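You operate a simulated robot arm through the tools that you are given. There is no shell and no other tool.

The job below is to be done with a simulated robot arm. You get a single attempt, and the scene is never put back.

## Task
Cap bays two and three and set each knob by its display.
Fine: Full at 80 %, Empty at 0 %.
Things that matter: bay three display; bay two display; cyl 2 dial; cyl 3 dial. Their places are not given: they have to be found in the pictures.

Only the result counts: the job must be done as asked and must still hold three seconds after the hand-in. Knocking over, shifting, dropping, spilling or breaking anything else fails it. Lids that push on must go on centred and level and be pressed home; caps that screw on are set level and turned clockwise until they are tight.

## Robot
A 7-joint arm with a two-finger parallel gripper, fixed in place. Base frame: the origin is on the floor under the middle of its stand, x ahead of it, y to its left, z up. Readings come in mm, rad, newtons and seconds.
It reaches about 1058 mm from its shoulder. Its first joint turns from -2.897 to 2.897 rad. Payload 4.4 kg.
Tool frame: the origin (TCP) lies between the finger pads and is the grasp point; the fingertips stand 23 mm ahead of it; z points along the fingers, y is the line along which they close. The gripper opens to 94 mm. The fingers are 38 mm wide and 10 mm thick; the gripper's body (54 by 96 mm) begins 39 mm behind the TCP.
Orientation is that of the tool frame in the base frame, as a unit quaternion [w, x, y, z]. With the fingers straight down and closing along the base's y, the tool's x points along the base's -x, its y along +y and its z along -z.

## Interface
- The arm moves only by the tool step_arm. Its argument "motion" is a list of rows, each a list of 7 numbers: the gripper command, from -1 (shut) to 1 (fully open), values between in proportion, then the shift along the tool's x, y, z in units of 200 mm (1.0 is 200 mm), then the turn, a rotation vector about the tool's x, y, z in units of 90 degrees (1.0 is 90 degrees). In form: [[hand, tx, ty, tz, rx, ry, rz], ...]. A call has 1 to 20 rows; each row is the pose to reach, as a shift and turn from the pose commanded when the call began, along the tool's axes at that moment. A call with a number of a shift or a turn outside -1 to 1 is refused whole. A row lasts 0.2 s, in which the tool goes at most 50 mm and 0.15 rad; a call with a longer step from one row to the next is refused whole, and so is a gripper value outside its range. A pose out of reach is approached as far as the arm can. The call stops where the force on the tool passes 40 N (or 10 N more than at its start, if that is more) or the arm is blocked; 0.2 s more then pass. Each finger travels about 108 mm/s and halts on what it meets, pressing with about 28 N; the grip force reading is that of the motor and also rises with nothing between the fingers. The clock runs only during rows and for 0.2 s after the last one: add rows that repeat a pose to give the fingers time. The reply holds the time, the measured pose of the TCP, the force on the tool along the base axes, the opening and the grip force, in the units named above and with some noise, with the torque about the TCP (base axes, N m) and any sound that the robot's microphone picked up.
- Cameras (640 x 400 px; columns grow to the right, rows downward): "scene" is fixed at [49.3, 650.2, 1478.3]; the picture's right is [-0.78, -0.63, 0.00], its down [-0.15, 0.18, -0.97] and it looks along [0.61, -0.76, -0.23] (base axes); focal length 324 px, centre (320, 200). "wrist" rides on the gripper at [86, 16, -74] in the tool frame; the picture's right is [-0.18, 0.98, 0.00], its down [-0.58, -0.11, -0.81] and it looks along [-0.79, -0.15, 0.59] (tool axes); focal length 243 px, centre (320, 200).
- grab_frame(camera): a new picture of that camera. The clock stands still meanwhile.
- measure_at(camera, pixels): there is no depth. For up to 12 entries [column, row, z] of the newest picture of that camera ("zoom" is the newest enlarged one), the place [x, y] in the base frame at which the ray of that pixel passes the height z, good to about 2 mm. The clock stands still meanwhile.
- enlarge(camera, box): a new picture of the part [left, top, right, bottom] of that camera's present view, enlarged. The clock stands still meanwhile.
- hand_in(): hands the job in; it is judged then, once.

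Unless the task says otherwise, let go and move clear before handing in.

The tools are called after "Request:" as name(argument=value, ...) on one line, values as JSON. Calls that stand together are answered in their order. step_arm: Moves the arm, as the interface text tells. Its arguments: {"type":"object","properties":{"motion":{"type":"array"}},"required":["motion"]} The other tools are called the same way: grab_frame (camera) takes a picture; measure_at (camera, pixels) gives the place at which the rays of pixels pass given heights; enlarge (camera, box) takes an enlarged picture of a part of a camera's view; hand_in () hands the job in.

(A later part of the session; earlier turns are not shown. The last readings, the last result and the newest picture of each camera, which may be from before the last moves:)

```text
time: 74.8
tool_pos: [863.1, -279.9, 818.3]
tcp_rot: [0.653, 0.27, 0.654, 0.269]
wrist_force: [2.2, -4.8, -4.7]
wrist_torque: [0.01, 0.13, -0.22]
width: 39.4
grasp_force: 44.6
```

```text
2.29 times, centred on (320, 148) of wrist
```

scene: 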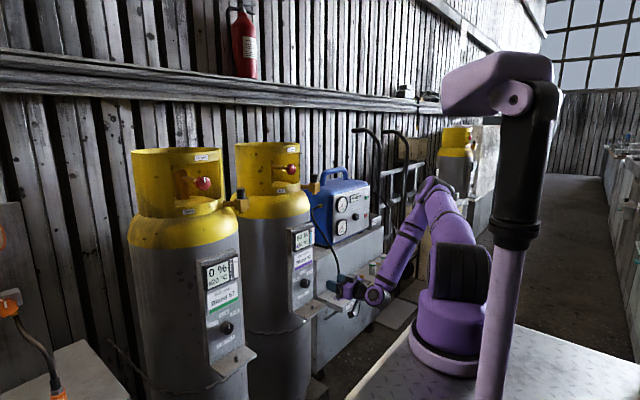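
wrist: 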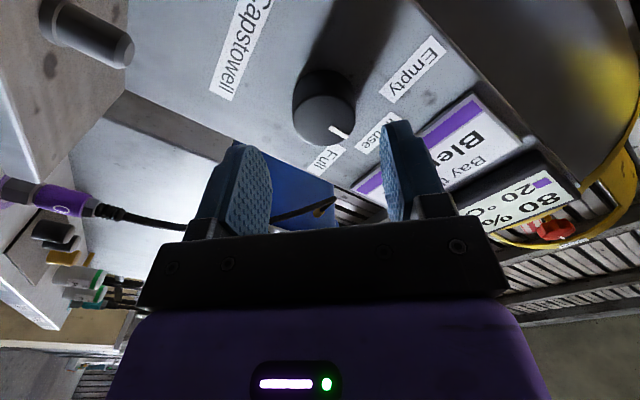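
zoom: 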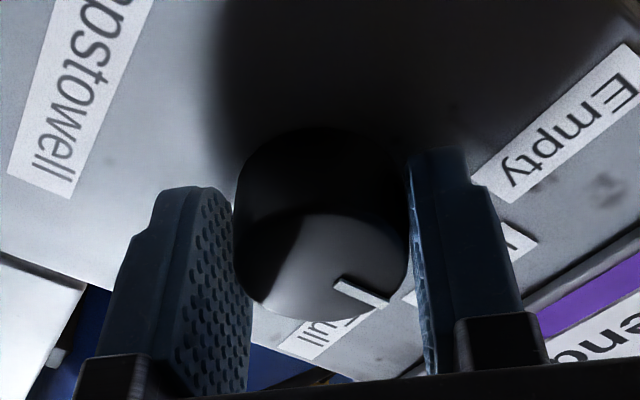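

The knob is gripped at 39.4 mm. "Full" lies about 52° clockwise of up, so I'll turn +50° about the tool axis and look.

Request:
step_arm(motion=[[-1, 0, 0, 0, 0, 0, 0.08], [-1, 0, 0, 0, 0, 0, 0.16], [-1, 0, 0, 0, 0, 0, 0.24], [-1, 0, 0, 0, 0, 0, 0.32], [-1, 0, 0, 0, 0, 0, 0.4], [-1, 0, 0, 0, 0, 0, 0.48], [-1, 0, 0, 0, 0, 0, 0.5556], [-1, 0, 0, 0, 0, 0, 0.5556]])

Request:
grab_frame(camera="wrist")

Request:
enlarge(camera="wrist", box=[180, 60, 460, 235])

Request:
enlarge(camera="scene", box=[285, 240, 355, 320])

```text
time: 76.6
tool_pos: [862.9, -278.5, 818.0]
tcp_rot: [0.479, 0.521, 0.478, 0.521]
wrist_force: [-8.9, -5.6, 2.1]
wrist_torque: [0.02, -0.06, -0.24]
width: 39.0
grasp_force: 45.0
```

```text
taken
```

wrist: 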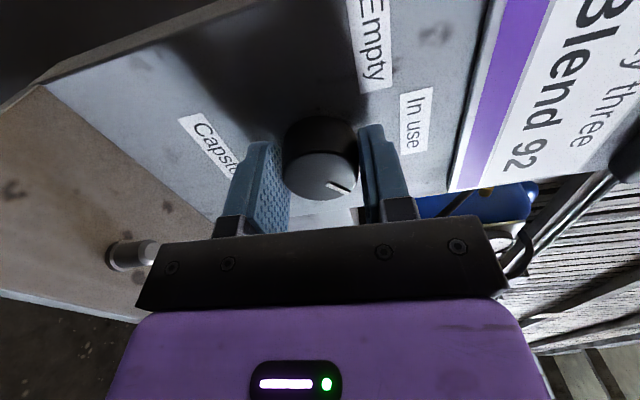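

```text
2.29 times, centred on (320, 148) of wrist
```

zoom: 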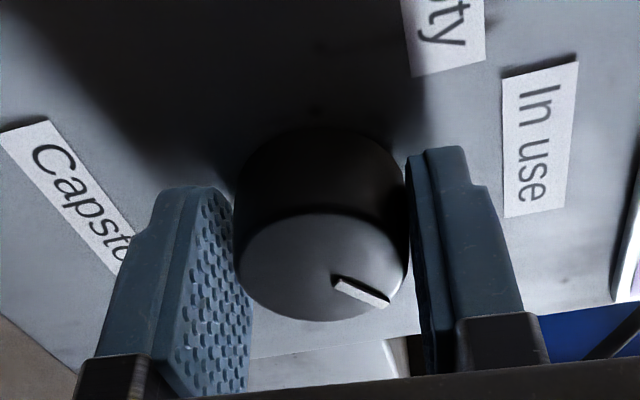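

```text
5.00 times, centred on (320, 280) of scene
```

zoom: 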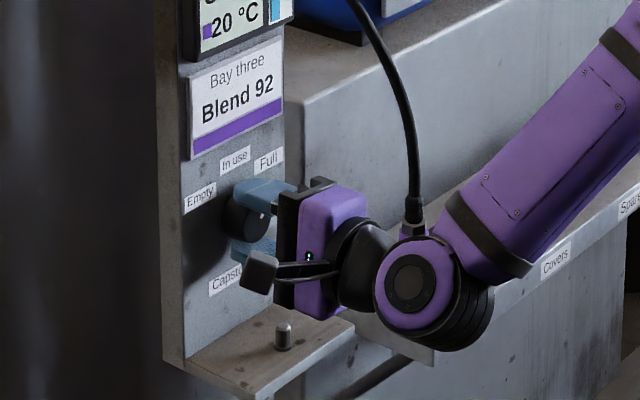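

The knob turned with the fingers (roll 45°→95°, and its mark kept its place in the grip). I'll open and back off to see where the mark points.

Request:
step_arm(motion=[[0.3, 0, 0, 0, 0, 0, 0], [0.3, 0, 0, 0, 0, 0, 0], [0.3, 0, 0, -0.15, 0, 0, 0], [0.3, 0, 0, -0.35, 0, 0, 0], [0.3, 0, 0, -0.55, 0, 0, 0]])

Request:
grab_frame(camera="wrist")

Request:
enlarge(camera="scene", box=[288, 262, 320, 300])

Request:
enlarge(camera="wrist", box=[250, 0, 410, 120])

```text
time: 77.8
tool_pos: [753.7, -277.7, 817.7]
tcp_rot: [0.477, 0.52, 0.48, 0.521]
wrist_force: [-0.4, 0.3, 0.2]
wrist_torque: [0.02, -0.02, -0.04]
width: 61.0
grasp_force: 0.1
```

```text
taken
```

wrist: 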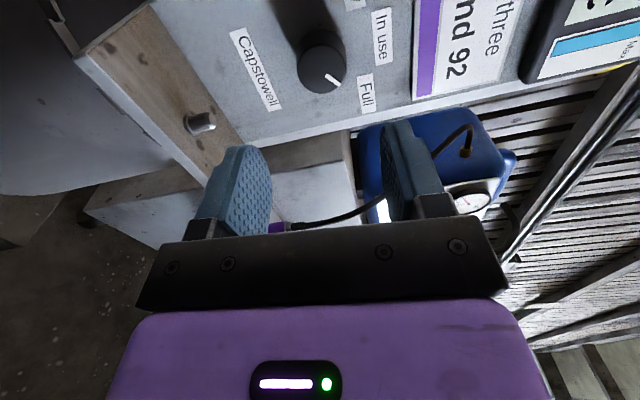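

```text
10.53 times, centred on (304, 281) of scene
```

zoom: 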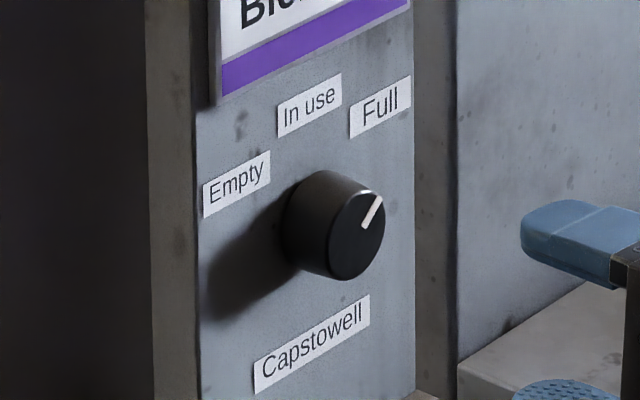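

```text
3.33 times, centred on (330, 60) of wrist
```

zoom: 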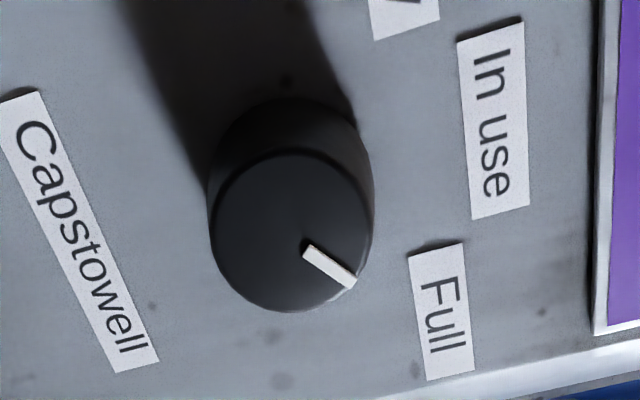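

Knob three's mark now points at about 51–52°, right at "Full" (its label centre is at about 53°). Next is knob two, so I'll back away from the panel and move across, unrolling the hand on the way.

Request:
step_arm(motion=[[0.3, 0.105, -0.0088, -0.05, 0, 0, -0.086], [0.3, 0.21, -0.0177, -0.1, 0, 0, -0.172], [0.3, 0.316, -0.0265, -0.15, 0, 0, -0.259], [0.3, 0.421, -0.0353, -0.2, 0, 0, -0.345], [0.3, 0.526, -0.0442, -0.25, 0, 0, -0.432], [0.3, 0.631, -0.053, -0.25, 0, 0, -0.518]])

```text
time: 79.2
tool_pos: [703.9, -154.2, 818.0]
tcp_rot: [0.646, 0.288, 0.646, 0.287]
wrist_force: [0.1, -0.1, -1.1]
wrist_torque: [-0.04, 0.05, 0.02]
width: 60.9
grasp_force: 0.0
```

On track. I'll continue across to bay two and roll through to the other side.

Request:
step_arm(motion=[[0.3, 0.0506, 0.0456, 0, 0, 0, -0.0909], [0.3, 0.1012, 0.0912, 0, 0, 0, -0.1818], [0.3, 0.1518, 0.1368, 0, 0, 0, -0.2727], [0.3, 0.2024, 0.1824, 0, 0, 0, -0.3636], [0.3, 0.253, 0.228, 0, 0, 0, -0.4545], [0.3, 0.3036, 0.2736, 0, 0, 0, -0.5454], [0.3, 0.3542, 0.3192, 0, 0, 0, -0.6363], [0.3, 0.4048, 0.3648, 0, 0, 0, -0.7272], [0.3, 0.4554, 0.4104, 0, 0, 0, -0.8181], [0.3, 0.506, 0.456, 0, 0, 0, -0.909], [0.3, 0.557, 0.502, 0, 0, 0, -1.0]])

```text
time: 81.6
tool_pos: [703.6, -1.9, 818.8]
tcp_rot: [0.66, -0.253, 0.661, -0.252]
wrist_force: [1.1, -0.3, -0.3]
wrist_torque: [0.01, -0.01, -0.01]
width: 61.3
grasp_force: 0.1
```

Roll is now -42° and tracking. I'll move in front of knob two.

Request:
step_arm(motion=[[0.3, -0.123, 0.1416, 0, 0, 0, -0.011], [0.3, -0.245, 0.283, 0, 0, 0, -0.022], [0.3, -0.368, 0.4247, 0, 0, 0, -0.034]])

Request:
grab_frame(camera="wrist")

Request:
enlarge(camera="wrist", box=[240, 0, 400, 120])

Request:
grab_frame(camera="scene")

```text
time: 82.4
tool_pos: [703.3, 111.1, 816.4]
tcp_rot: [0.653, -0.269, 0.654, -0.27]
wrist_force: [-0.1, 0.4, -0.3]
wrist_torque: [-0.03, 0.0, 0.03]
width: 60.9
grasp_force: 0.1
```

```text
taken
```

wrist: 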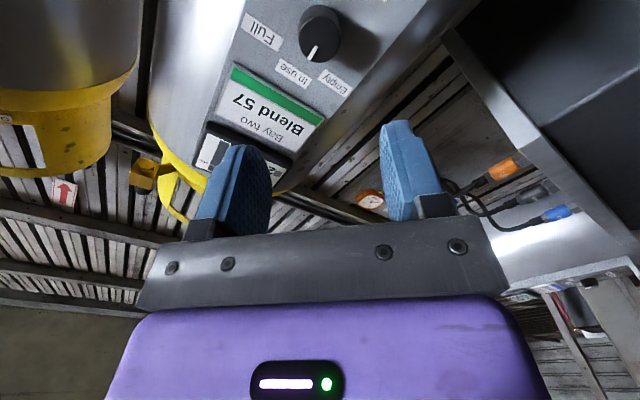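

```text
3.33 times, centred on (320, 60) of wrist
```

zoom: 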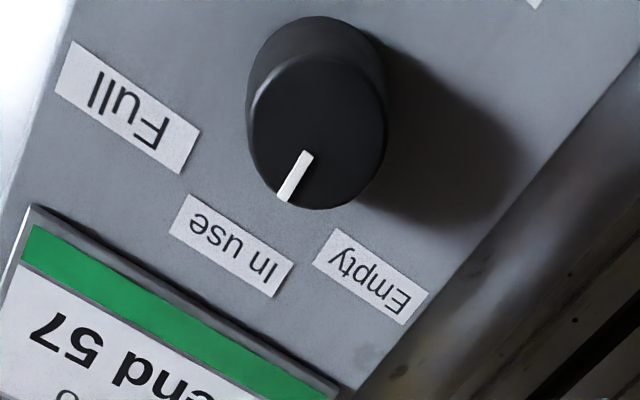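

```text
taken
```

scene: 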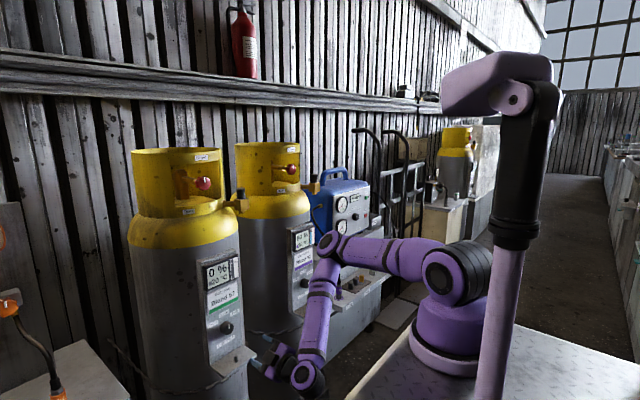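

Knob two's centre computes to (y 110.1, z 816.9), and "Empty" lies about 53° to the left. I'll move in to x=820 and check centring.

Request:
step_arm(motion=[[0.3, 0.001, -0.002, 0.2, 0, 0, 0], [0.3, 0.002, -0.004, 0.4, 0, 0, 0], [0.3, 0.002, -0.005, 0.583, 0, 0, 0]])

Request:
enlarge(camera="wrist", box=[250, 50, 400, 170])

Request:
enlarge(camera="scene", box=[200, 290, 290, 390])

```text
time: 83.2
tool_pos: [818.2, 108.6, 817.4]
tcp_rot: [0.653, -0.269, 0.655, -0.27]
wrist_force: [0.0, 0.1, -0.1]
wrist_torque: [-0.02, 0.02, 0.0]
width: 61.2
grasp_force: 0.1
```

```text
3.33 times, centred on (325, 110) of wrist
```

zoom: 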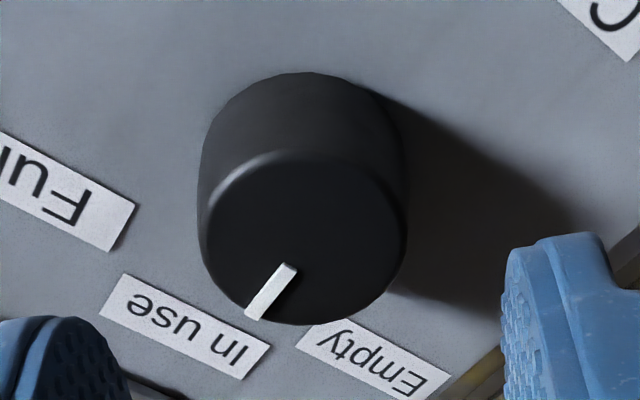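

```text
4.00 times, centred on (245, 340) of scene
```

zoom: 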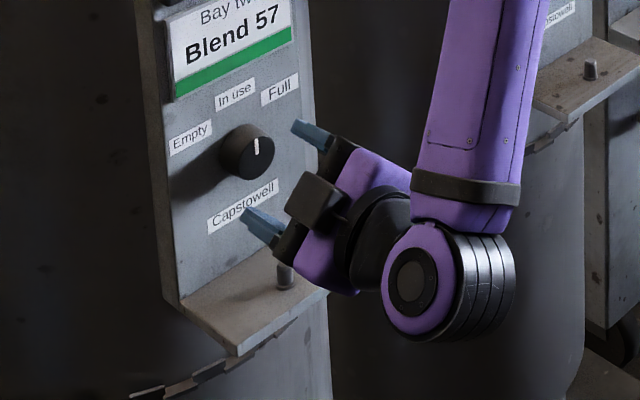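

The knob is centred (face centre at (320,121), axis expected at (320,122)). I'll advance over it.

Request:
step_arm(motion=[[0.3, 0, 0, 0.06, 0, 0, 0], [0.3, 0, 0, 0.12, 0, 0, 0], [0.3, 0, 0, 0.18, 0, 0, 0], [0.3, 0, 0, 0.224, 0, 0, 0]])

Request:
enlarge(camera="wrist", box=[180, 60, 460, 235])

Request:
enlarge(camera="scene", box=[200, 290, 290, 390])

```text
time: 84.2
tool_pos: [864.5, 108.9, 817.4]
tcp_rot: [0.654, -0.268, 0.654, -0.269]
wrist_force: [-0.1, -0.5, 0.3]
wrist_torque: [-0.01, 0.03, -0.02]
width: 60.9
grasp_force: 0.0
```

```text
2.29 times, centred on (320, 148) of wrist
```

zoom: 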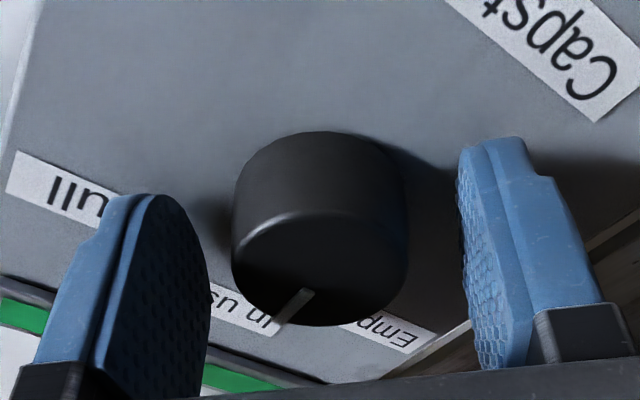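

```text
4.00 times, centred on (245, 340) of scene
```

zoom: 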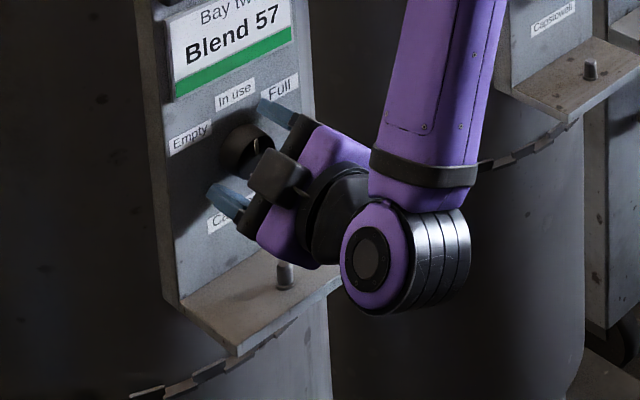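

The pads straddle knob two evenly, with no contact force. I'll close on it.

Request:
step_arm(motion=[[0, 0, 0, 0, 0, 0, 0], [-0.4, 0, 0, 0, 0, 0, 0], [-1, 0, 0, 0, 0, 0, 0], [-1, 0, 0, 0, 0, 0, 0]])

Request:
enlarge(camera="wrist", box=[180, 60, 460, 235])

```text
time: 85.2
tool_pos: [864.7, 108.7, 817.1]
tcp_rot: [0.653, -0.269, 0.655, -0.269]
wrist_force: [2.3, -0.5, 1.6]
wrist_torque: [0.01, -0.01, -0.02]
width: 39.4
grasp_force: 44.8
```

```text
2.29 times, centred on (320, 148) of wrist
```

zoom: 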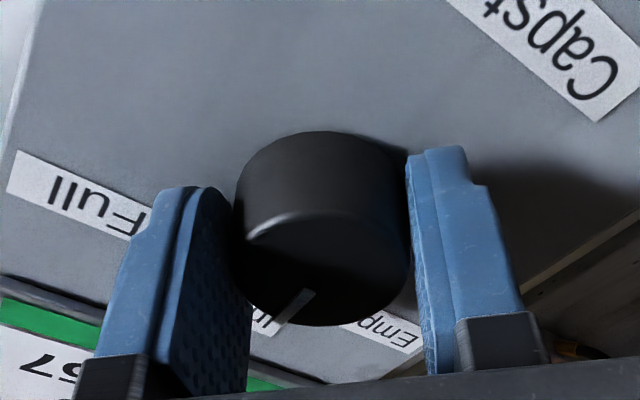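

Knob two is gripped at 39.4 mm. I'll turn it -25° first and check that everything follows.

Request:
step_arm(motion=[[-1, 0, 0, 0, 0, 0, -0.07], [-1, 0, 0, 0, 0, 0, -0.14], [-1, 0, 0, 0, 0, 0, -0.21], [-1, 0, 0, 0, 0, 0, -0.278]])

```text
time: 86.2
tool_pos: [864.4, 108.2, 817.6]
tcp_rot: [0.579, -0.405, 0.58, -0.406]
wrist_force: [-4.5, -2.0, 8.4]
wrist_torque: [-0.01, -0.16, 0.21]
width: 39.6
grasp_force: 45.0
```

It turned cleanly to 25°. I'll turn the remaining 26.5°.

Request:
step_arm(motion=[[-1, 0, 0, 0, 0, 0, -0.07], [-1, 0, 0, 0, 0, 0, -0.14], [-1, 0, 0, 0, 0, 0, -0.21], [-1, 0, 0, 0, 0, 0, -0.26], [-1, 0, 0, 0, 0, 0, -0.294], [-1, 0, 0, 0, 0, 0, -0.294]])

Request:
enlarge(camera="wrist", box=[180, 60, 460, 235])

Request:
enlarge(camera="scene", box=[200, 290, 290, 390])

```text
time: 87.6
tool_pos: [865.3, 108.7, 818.7]
tcp_rot: [-0.472, 0.528, -0.47, 0.527]
wrist_force: [-2.8, -2.5, 12.4]
wrist_torque: [-0.04, -0.37, -0.15]
width: 39.4
grasp_force: 45.2
```

```text
2.29 times, centred on (320, 148) of wrist
```

zoom: 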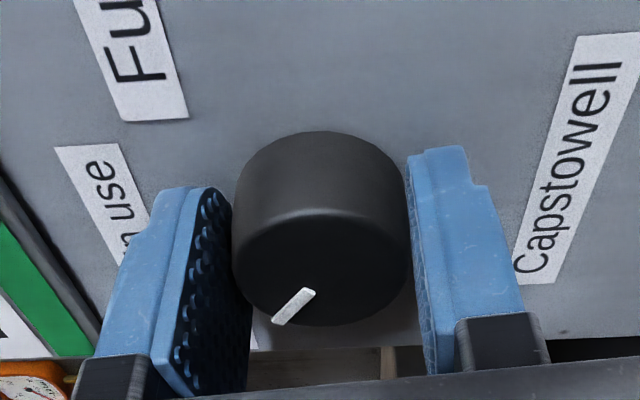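

```text
4.00 times, centred on (245, 340) of scene
```

zoom: 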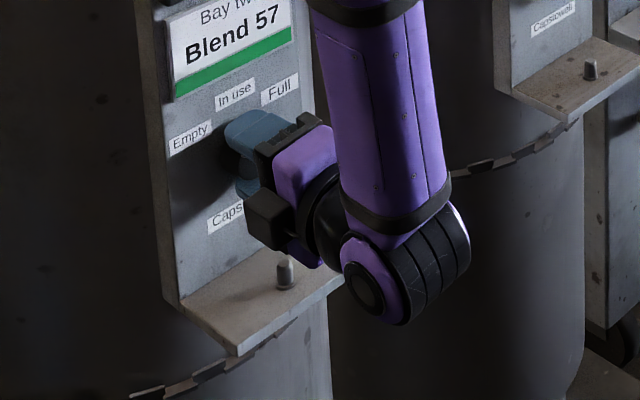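

The roll reached -96.5° and the mark moved with the grip. I'll open, back straight off and check both knobs.

Request:
step_arm(motion=[[0.3, 0, 0, 0, 0, 0, 0], [0.3, 0, 0, 0, 0, 0, 0], [0.3, 0, 0, -0.15, 0, 0, 0], [0.3, 0, 0, -0.35, 0, 0, 0], [0.3, 0, 0, -0.55, 0, 0, 0]])

Request:
grab_frame(camera="wrist")

Request:
enlarge(camera="wrist", box=[240, 0, 400, 120])

Request:
grab_frame(camera="scene")

Request:
enlarge(camera="scene", box=[205, 305, 250, 345])

```text
time: 88.8
tool_pos: [755.2, 107.1, 816.7]
tcp_rot: [-0.471, 0.527, -0.473, 0.527]
wrist_force: [-0.1, -0.2, -0.7]
wrist_torque: [-0.03, -0.04, 0.02]
width: 61.0
grasp_force: 0.0
```

```text
taken
```

wrist: 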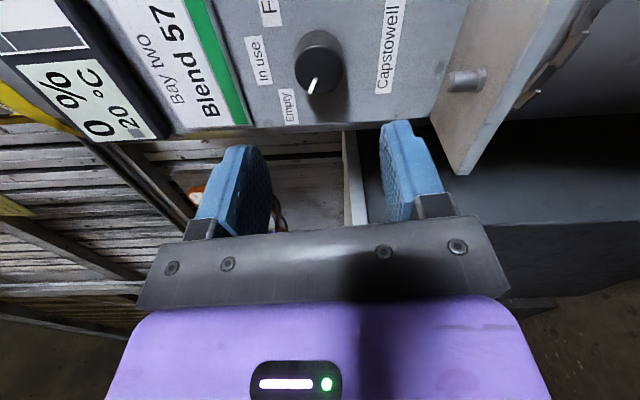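

```text
3.33 times, centred on (320, 60) of wrist
```

zoom: 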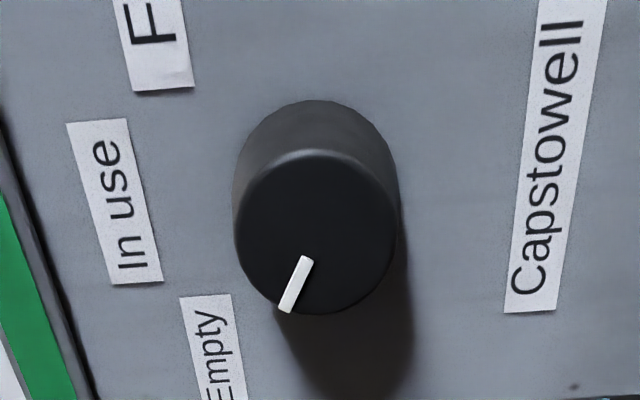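

```text
taken
```

scene: 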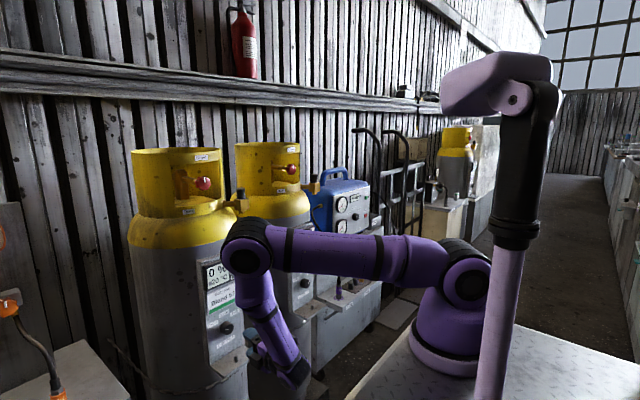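

```text
10.00 times, centred on (228, 325) of scene
```

zoom: 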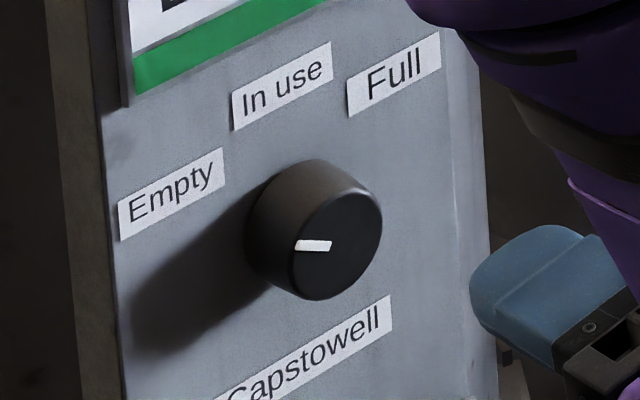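

Knob two's mark now points about 62° left by my reading of this view, while the "Empty" label is at about 52–53°. I'll enlarge both knobs more to measure their marks carefully.

Request:
enlarge(camera="scene", box=[216, 318, 236, 338])

Request:
enlarge(camera="wrist", box=[270, 20, 370, 130])

Request:
measure_at(camera="wrist", pixels=[[316, 77, 820], [316, 77, 821], [309.7, 92.5, 826], [309.7, 92.5, 828]])

Request:
enlarge(camera="scene", box=[296, 272, 316, 294])

```text
16.00 times, centred on (226, 328) of scene
```

zoom: 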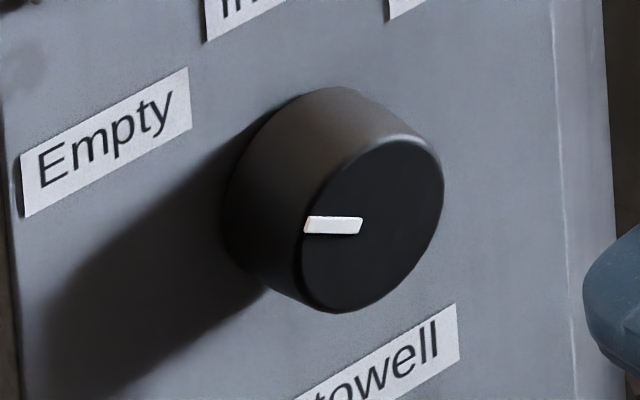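

```text
3.64 times, centred on (320, 75) of wrist
```

zoom: 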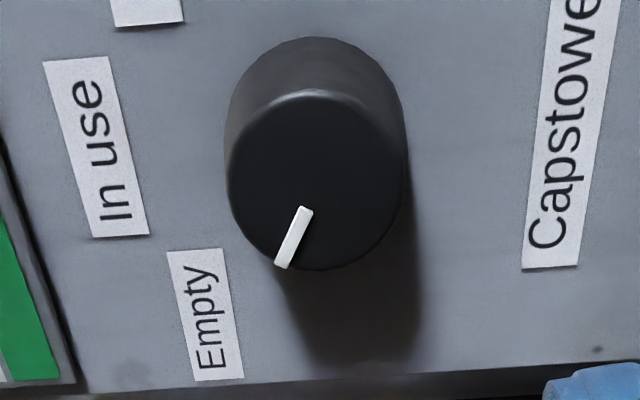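

```text
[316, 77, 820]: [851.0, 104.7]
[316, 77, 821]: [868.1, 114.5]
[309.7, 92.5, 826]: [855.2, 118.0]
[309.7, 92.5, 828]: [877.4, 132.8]
```

```text
16.00 times, centred on (306, 283) of scene
```

zoom: 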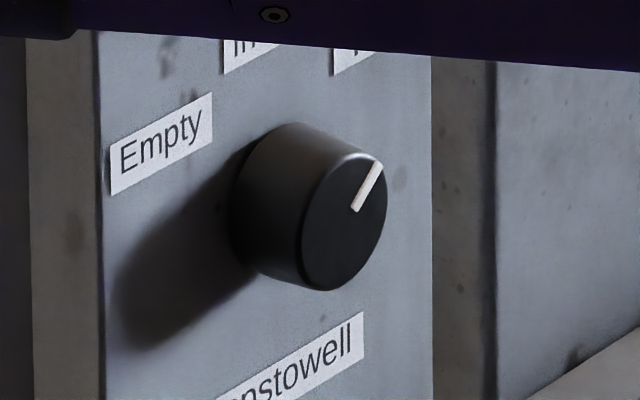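

Knob two's mark measures about 61–63° and knob three's perhaps 42–51° here, which is too loose. I'll repeat the same enlargements as before to compare knob three directly.

Request:
enlarge(camera="scene", box=[288, 262, 320, 300])

Request:
enlarge(camera="scene", box=[302, 275, 312, 287])

Request:
enlarge(camera="scene", box=[220, 322, 234, 336])

```text
10.53 times, centred on (304, 281) of scene
```

zoom: 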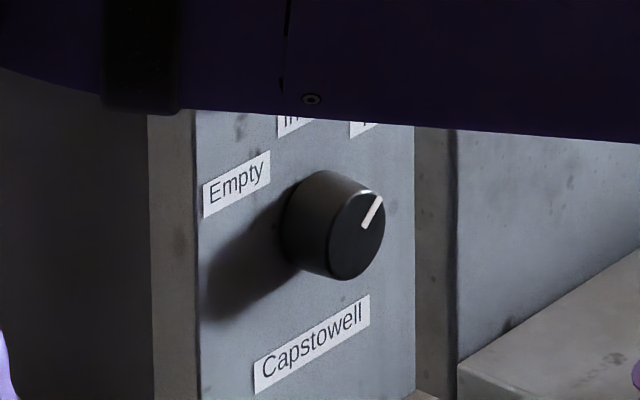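

```text
16.00 times, centred on (307, 281) of scene
```

zoom: 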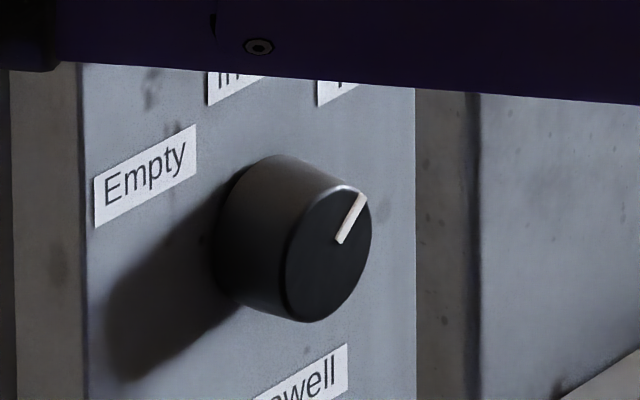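

```text
16.00 times, centred on (227, 329) of scene
```

zoom: 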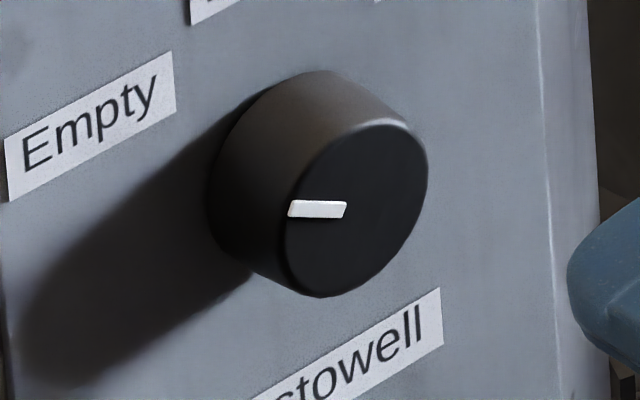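

Relative to the labels, knob three's mark is within about 3° of "Full", but knob two's mark is about 8° past "Empty". I'll grip knob two again and bring it back by about 8°, recentring 1.5 mm first.

Request:
step_arm(motion=[[0.3, -0.0075, -0.001, 0.15, 0, 0, 0], [0.3, -0.0075, -0.001, 0.3, 0, 0, 0], [0.3, -0.0075, -0.001, 0.42, 0, 0, 0], [0.3, -0.0075, -0.001, 0.5, 0, 0, 0], [0.3, -0.0075, -0.001, 0.54, 0, 0, 0]])

Request:
enlarge(camera="wrist", box=[180, 60, 460, 235])

```text
time: 90.0
tool_pos: [863.5, 111.7, 816.9]
tcp_rot: [-0.471, 0.527, -0.473, 0.526]
wrist_force: [0.5, -0.6, 0.8]
wrist_torque: [0.03, 0.02, 0.01]
width: 61.1
grasp_force: 0.1
```

```text
2.29 times, centred on (320, 148) of wrist
```

zoom: 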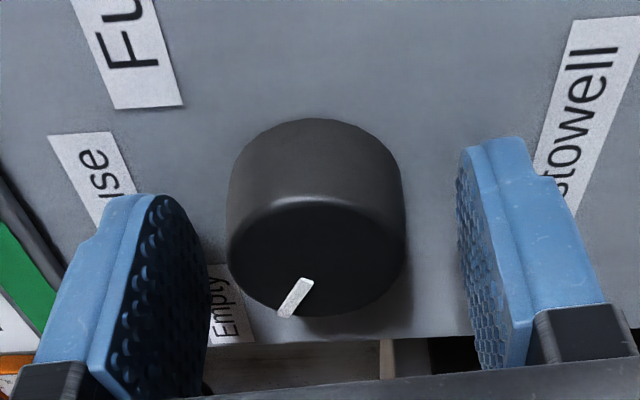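

The mark looks different from how it was just before release, so the knob moved a little when the fingers let go. I'll close on it and see how the mark reacts before turning.

Request:
step_arm(motion=[[0, 0, 0, 0, 0, 0, 0], [-0.4, 0, 0, 0, 0, 0, 0], [-1, 0, 0, 0, 0, 0, 0], [-1, 0, 0, 0, 0, 0, 0]])

Request:
enlarge(camera="wrist", box=[180, 60, 460, 235])

```text
time: 91.0
tool_pos: [863.9, 111.7, 817.5]
tcp_rot: [-0.472, 0.526, -0.472, 0.527]
wrist_force: [0.4, 0.6, 7.5]
wrist_torque: [0.1, -0.21, 0.05]
width: 38.8
grasp_force: 44.7
```

```text
2.29 times, centred on (320, 148) of wrist
```

zoom: 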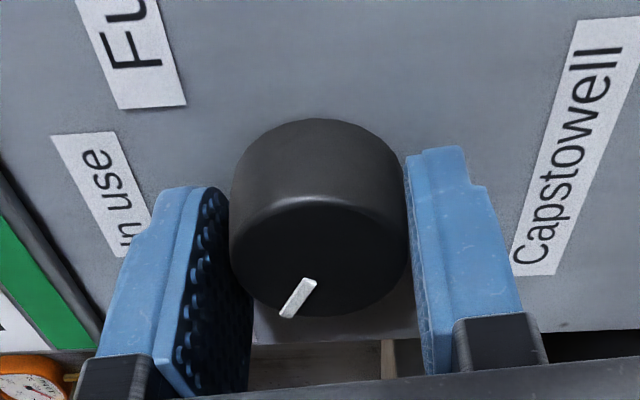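

Closing didn't turn it, so the earlier shift came from sideways strain released when the fingers opened. I'll turn it back +9° and look at the remaining side forces before letting go.

Request:
step_arm(motion=[[-1, 0, -0.002, 0, 0, 0, 0.033], [-1, 0, -0.004, 0, 0, 0, 0.066], [-1, 0, -0.005, 0, 0, 0, 0.1], [-1, 0, -0.005, 0, 0, 0, 0.1]])

Request:
enlarge(camera="wrist", box=[180, 60, 460, 235])

Request:
enlarge(camera="scene", box=[205, 305, 250, 345])

```text
time: 92.0
tool_pos: [863.6, 111.7, 817.9]
tcp_rot: [0.511, -0.489, 0.513, -0.487]
wrist_force: [4.8, 4.9, -1.3]
wrist_torque: [0.01, 0.14, 0.23]
width: 39.0
grasp_force: 45.0
```

```text
2.29 times, centred on (320, 148) of wrist
```

zoom: 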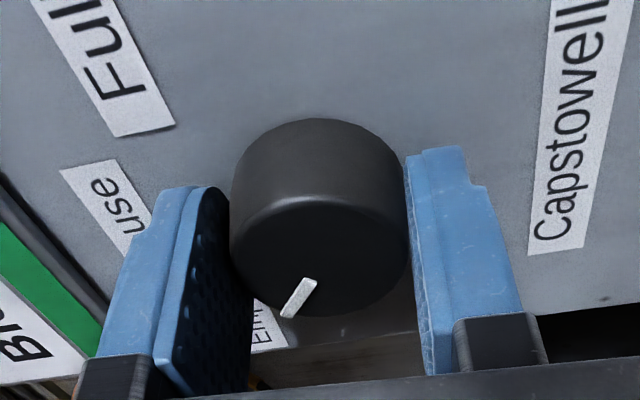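

```text
10.00 times, centred on (228, 325) of scene
```

zoom: 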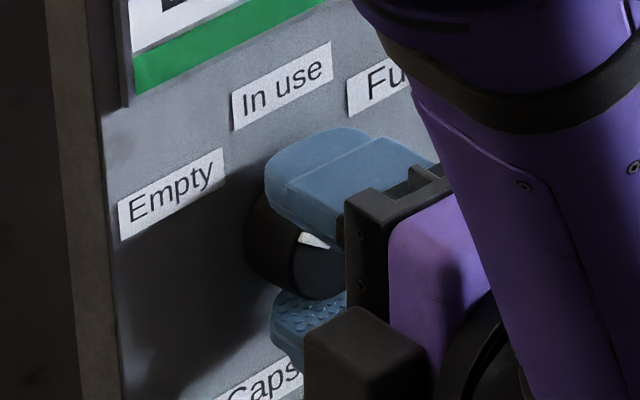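

The knob moved back with the grip (roll -96.5° → -87.3°), with a residual side force of about 5 N in y. I'll ease that by 0.7 mm, then open and see whether the mark stays put.

Request:
step_arm(motion=[[-1, -0.0035, 0, 0, 0, 0, 0], [-1, -0.0035, 0, 0, 0, 0, 0]])

```text
time: 92.6
tool_pos: [863.3, 112.1, 817.3]
tcp_rot: [0.511, -0.488, 0.513, -0.488]
wrist_force: [5.7, 1.2, -3.1]
wrist_torque: [-0.01, 0.02, 0.42]
width: 38.6
grasp_force: 44.8
```

Request:
step_arm(motion=[[-0.05, 0, 0, 0, 0, 0, 0], [-0.05, 0, 0, 0, 0, 0, 0]])

Request:
enlarge(camera="wrist", box=[180, 60, 460, 235])

```text
time: 93.2
tool_pos: [862.5, 111.4, 818.6]
tcp_rot: [0.511, -0.489, 0.512, -0.487]
wrist_force: [-0.5, 0.3, -0.5]
wrist_torque: [-0.01, -0.01, 0.02]
width: 45.0
grasp_force: 0.1
```

```text
2.29 times, centred on (320, 148) of wrist
```

zoom: 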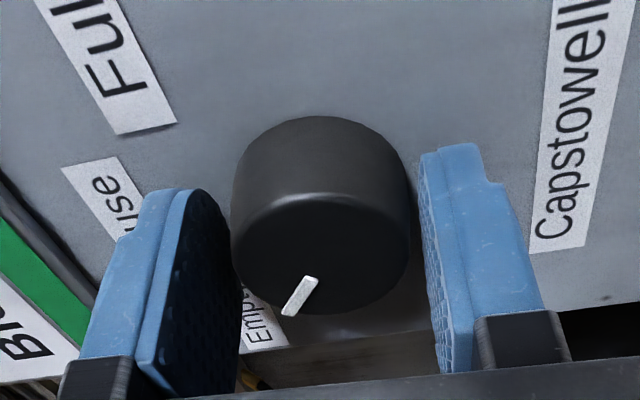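

The mark stayed put on release. I'll back off and check it against the labels.

Request:
step_arm(motion=[[0.3, 0, 0, 0, 0, 0, 0], [0.3, 0, 0, -0.15, 0, 0, 0], [0.3, 0, 0, -0.35, 0, 0, 0], [0.3, 0, 0, -0.55, 0, 0, 0]])

Request:
enlarge(camera="wrist", box=[270, 20, 370, 130])

Request:
enlarge(camera="scene", box=[216, 318, 236, 338])

Request:
grab_frame(camera="wrist")

```text
time: 94.2
tool_pos: [753.0, 111.5, 818.4]
tcp_rot: [0.511, -0.488, 0.512, -0.489]
wrist_force: [0.2, -0.2, -0.4]
wrist_torque: [0.0, -0.03, 0.04]
width: 61.2
grasp_force: 0.1
```

```text
3.64 times, centred on (320, 75) of wrist
```

zoom: 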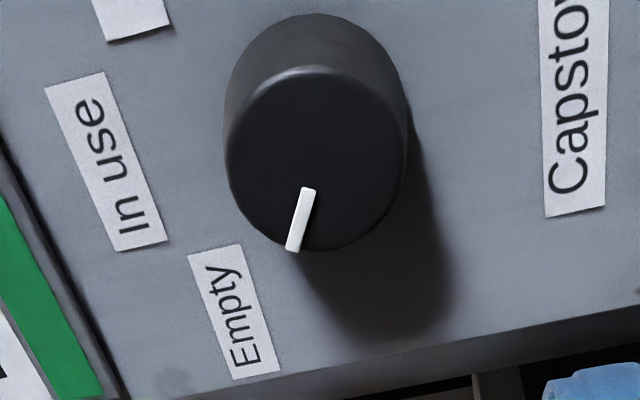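

```text
16.00 times, centred on (226, 328) of scene
```

zoom: 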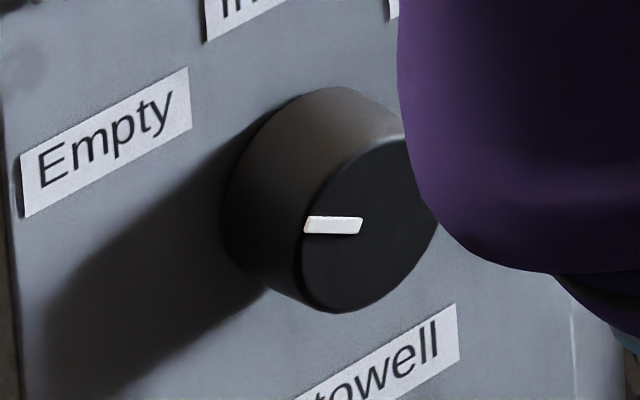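

```text
taken
```

wrist: 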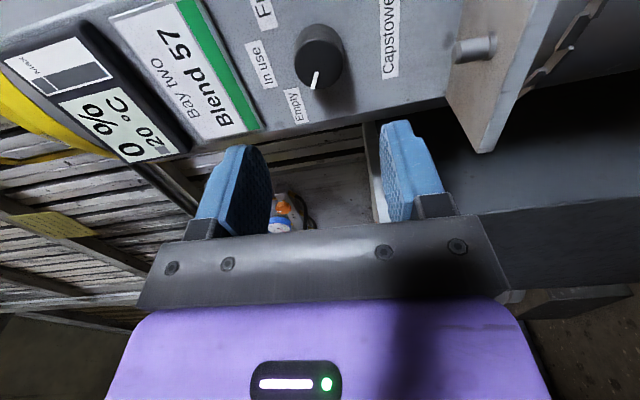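

After backing off, knob two's mark is again at the same place as before (about 62°), even though it was near 50° just after release, so the knob seems to settle there by itself. I'll check whether knob three also moved and what lies exactly at the label line.

Request:
enlarge(camera="scene", box=[302, 275, 312, 287])

Request:
enlarge(camera="scene", box=[210, 305, 250, 345])

Request:
grab_frame(camera="scene")

```text
16.00 times, centred on (307, 281) of scene
```

zoom: 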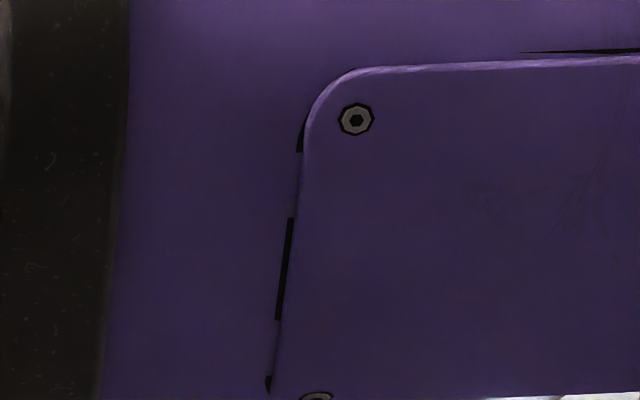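

```text
10.00 times, centred on (230, 325) of scene
```

zoom: 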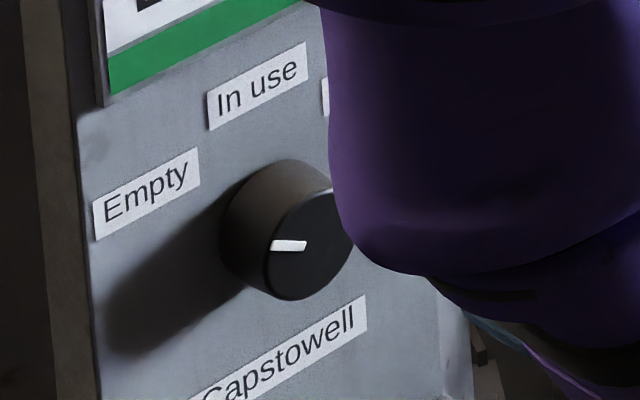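

```text
taken
```

scene: 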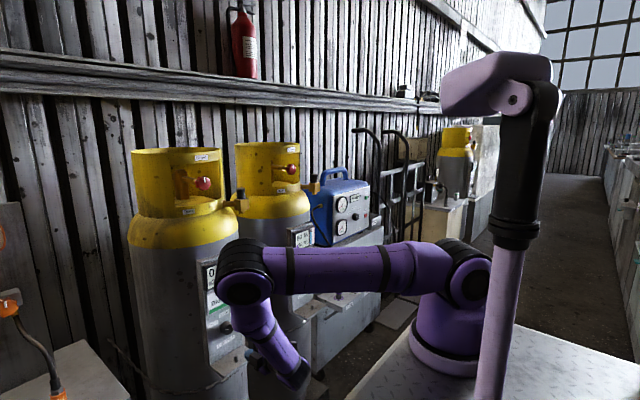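

Knob two sits in what looks like a click position near 61°, since it returned there twice. I need to see whether knob three has settled in its own click position, so I'll move across to it, rolling back in stages.

Request:
step_arm(motion=[[0.3, 0.0, 0, -0.1, 0, 0, 0.0], [0.3, 0.079, -0.0033, -0.15, 0, 0, 0.08], [0.3, 0.158, -0.0067, -0.2, 0, 0, 0.16], [0.3, 0.237, -0.01, -0.25, 0, 0, 0.24], [0.3, 0.316, -0.0133, -0.25, 0, 0, 0.32], [0.3, 0.395, -0.0167, -0.25, 0, 0, 0.4], [0.3, 0.474, -0.02, -0.25, 0, 0, 0.48]])

Request:
grab_frame(camera="scene")

Request:
enlarge(camera="scene", box=[205, 305, 250, 345])

```text
time: 95.8
tool_pos: [702.3, 17.1, 817.8]
tcp_rot: [0.655, -0.265, 0.656, -0.265]
wrist_force: [-0.8, 0.3, 0.6]
wrist_torque: [0.03, -0.01, 0.01]
width: 61.1
grasp_force: 0.0
```

```text
taken
```

scene: 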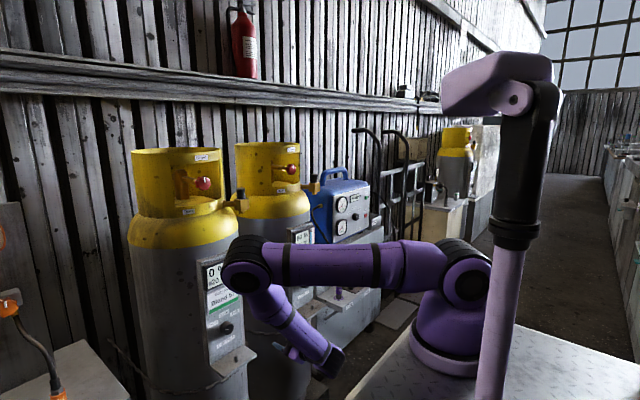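

```text
10.00 times, centred on (228, 325) of scene
```

zoom: 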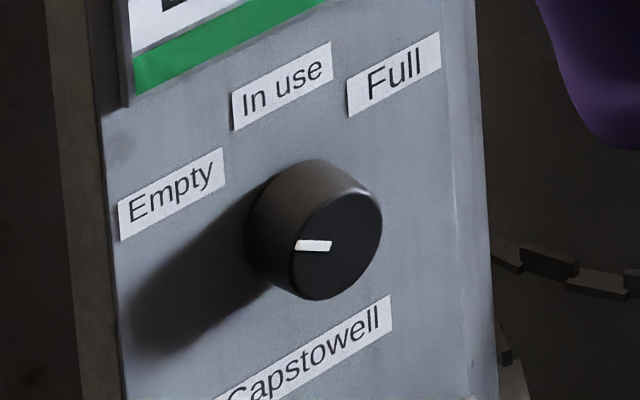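

Knob two is steady. I'll continue across toward bay three.

Request:
step_arm(motion=[[0.3, 0.065, -0.0674, 0, 0, 0, 0.083], [0.3, 0.13, -0.135, 0, 0, 0, 0.167], [0.3, 0.195, -0.202, 0, 0, 0, 0.25], [0.3, 0.26, -0.27, 0, 0, 0, 0.333], [0.3, 0.326, -0.337, 0, 0, 0, 0.417], [0.3, 0.391, -0.405, 0, 0, 0, 0.5], [0.3, 0.456, -0.472, 0, 0, 0, 0.583], [0.3, 0.521, -0.5395, 0, 0, 0, 0.667]])

```text
time: 97.6
tool_pos: [702.8, -132.0, 817.2]
tcp_rot: [0.7, 0.098, 0.701, 0.099]
wrist_force: [-0.3, 0.0, -0.1]
wrist_torque: [-0.01, -0.02, -0.05]
width: 61.1
grasp_force: 0.0
```

On track. I'll finish the move to the front of knob three with roll near +70°.

Request:
step_arm(motion=[[0.3, -0.029, -0.101, 0, 0, 0, 0.0857], [0.3, -0.058, -0.202, 0, 0, 0, 0.1714], [0.3, -0.087, -0.303, 0, 0, 0, 0.2571], [0.3, -0.116, -0.405, 0, 0, 0, 0.3429], [0.3, -0.145, -0.506, 0, 0, 0, 0.4286], [0.3, -0.174, -0.607, 0, 0, 0, 0.5143], [0.3, -0.203, -0.708, 0, 0, 0, 0.6]])

Request:
grab_frame(camera="wrist")

Request:
enlarge(camera="wrist", box=[250, 0, 410, 110])

Request:
enlarge(camera="scene", box=[288, 262, 320, 300])

```text
time: 99.2
tool_pos: [703.0, -279.5, 818.7]
tcp_rot: [0.579, 0.407, 0.579, 0.406]
wrist_force: [-0.3, 0.1, -0.1]
wrist_torque: [-0.02, -0.02, 0.02]
width: 61.1
grasp_force: 0.0
```

```text
taken
```

wrist: 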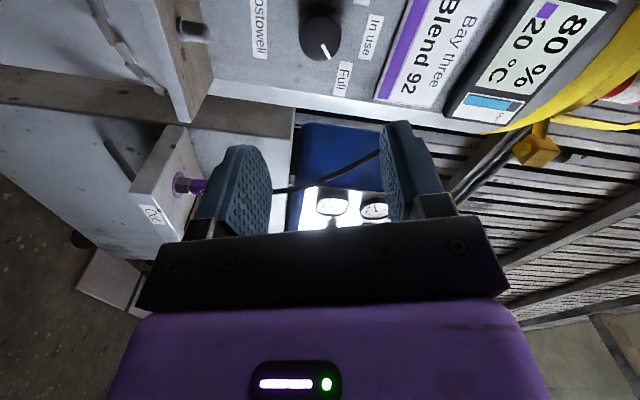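

```text
3.64 times, centred on (330, 55) of wrist
```

zoom: 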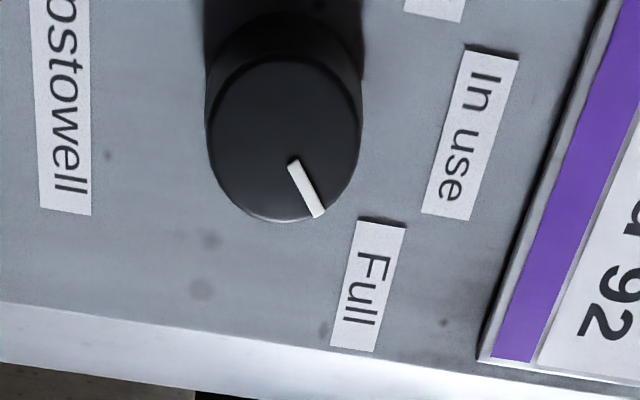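

```text
10.53 times, centred on (304, 281) of scene
```

zoom: 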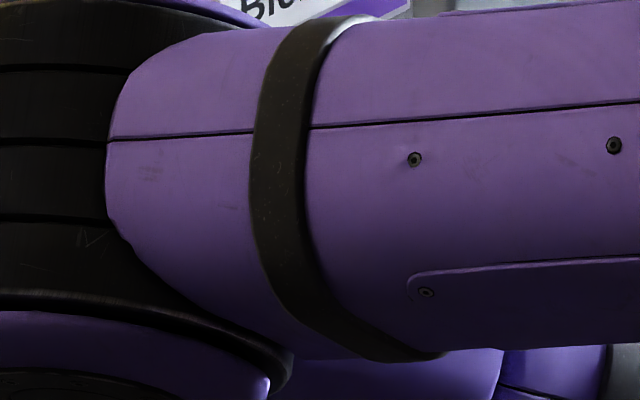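

Knob three's mark is steady at about 51°, just short of the "Full" label centre (about 54°), so it isn't in a click position like knob two's at 61°. I'll grip it again, turn it about 8° further and see where it settles.

Request:
step_arm(motion=[[0.3, 0, 0, 0.2, 0, 0, 0], [0.3, 0, 0, 0.4, 0, 0, 0], [0.3, 0, 0, 0.58, 0, 0, 0], [0.3, 0, 0, 0.7, 0, 0, 0], [0.3, 0, 0, 0.78, 0, 0, 0], [0.3, 0, 0, 0.8, 0, 0, 0]])

Request:
enlarge(camera="wrist", box=[180, 60, 460, 235])

```text
time: 100.6
tool_pos: [863.2, -279.9, 818.2]
tcp_rot: [0.579, 0.405, 0.58, 0.406]
wrist_force: [-0.1, -0.2, 0.3]
wrist_torque: [-0.02, -0.01, 0.03]
width: 61.1
grasp_force: 0.0
```

```text
2.29 times, centred on (320, 148) of wrist
```

zoom: 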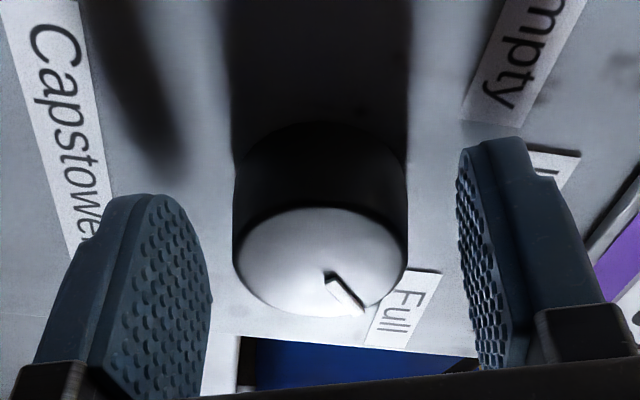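

The pads are centred around knob three. I'll close and turn it +8°.

Request:
step_arm(motion=[[0, 0, 0, 0, 0, 0, 0], [-0.4, 0, 0, 0, 0, 0, 0], [-1, 0, 0, 0, 0, 0, 0], [-1, 0, 0, 0, 0, 0, 0], [-1, 0, 0, 0, 0, 0, 0.03], [-1, 0, 0, 0, 0, 0, 0.06], [-1, 0, 0, 0, 0, 0, 0.089], [-1, 0, 0, 0, 0, 0, 0.089]])

Request:
enlarge(camera="wrist", box=[180, 60, 460, 235])

Request:
step_arm(motion=[[0.3, 0, 0, 0, 0, 0, 0.089], [0.3, 0, 0, 0, 0, 0, 0.089]])

Request:
enlarge(camera="wrist", box=[180, 60, 460, 235])

```text
time: 102.4
tool_pos: [862.6, -280.1, 818.7]
tcp_rot: [0.549, 0.446, 0.55, 0.444]
wrist_force: [-4.7, 3.3, -4.8]
wrist_torque: [0.02, -0.11, -0.39]
width: 38.8
grasp_force: 44.6
```

```text
2.29 times, centred on (320, 148) of wrist
```

zoom: 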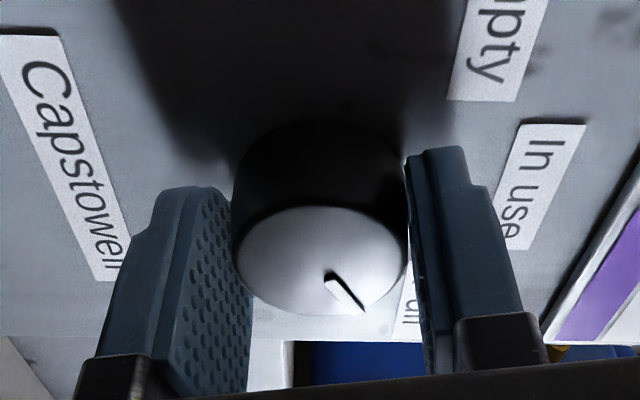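

```text
time: 103.0
tool_pos: [862.5, -279.7, 818.7]
tcp_rot: [0.517, 0.483, 0.517, 0.483]
wrist_force: [-0.3, -0.1, 0.3]
wrist_torque: [-0.02, -0.01, 0.02]
width: 61.1
grasp_force: 0.1
```

```text
2.29 times, centred on (320, 148) of wrist
```

zoom: 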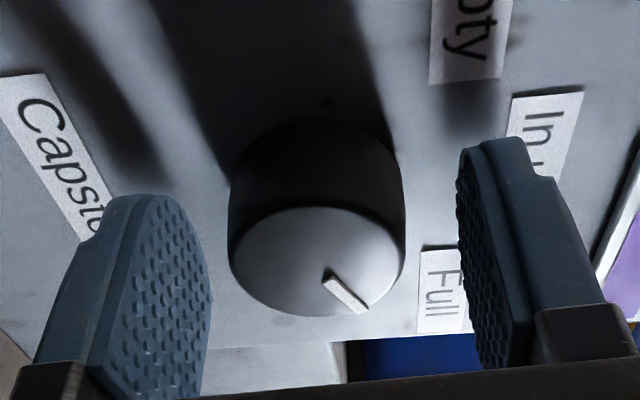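

Knob three has now settled at about 61°, the mirror of knob two, so 60° does look like the click position on both. I'll back off and confirm from a distance.

Request:
step_arm(motion=[[0.3, 0, 0, -0.1, 0, 0, 0], [0.3, 0, 0, -0.3, 0, 0, 0], [0.3, 0, 0, -0.5, 0, 0, 0], [0.3, 0, 0, -0.7, 0, 0, 0]])

Request:
grab_frame(camera="wrist")

Request:
enlarge(camera="wrist", box=[250, 0, 410, 110])

Request:
grab_frame(camera="scene")

```text
time: 104.0
tool_pos: [721.8, -279.7, 819.0]
tcp_rot: [0.516, 0.482, 0.518, 0.483]
wrist_force: [-0.1, 0.6, -0.5]
wrist_torque: [0.05, -0.02, -0.01]
width: 61.2
grasp_force: 0.0
```

```text
taken
```

wrist: 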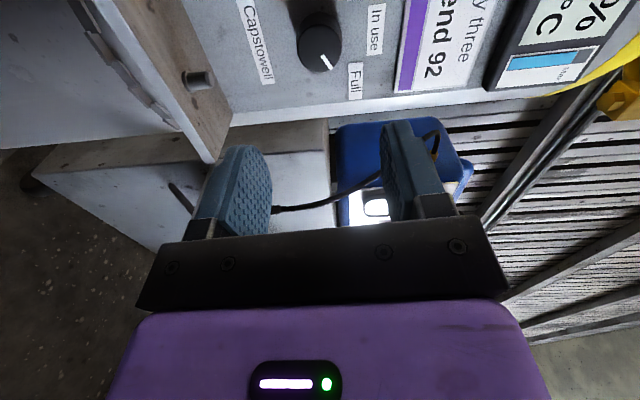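

```text
3.64 times, centred on (330, 55) of wrist
```

zoom: 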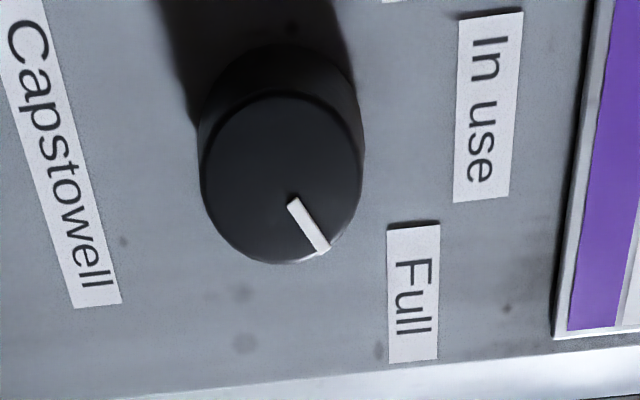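

```text
taken
```

scene: 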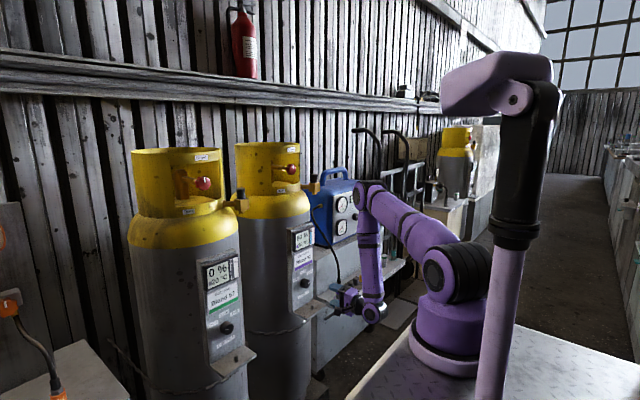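

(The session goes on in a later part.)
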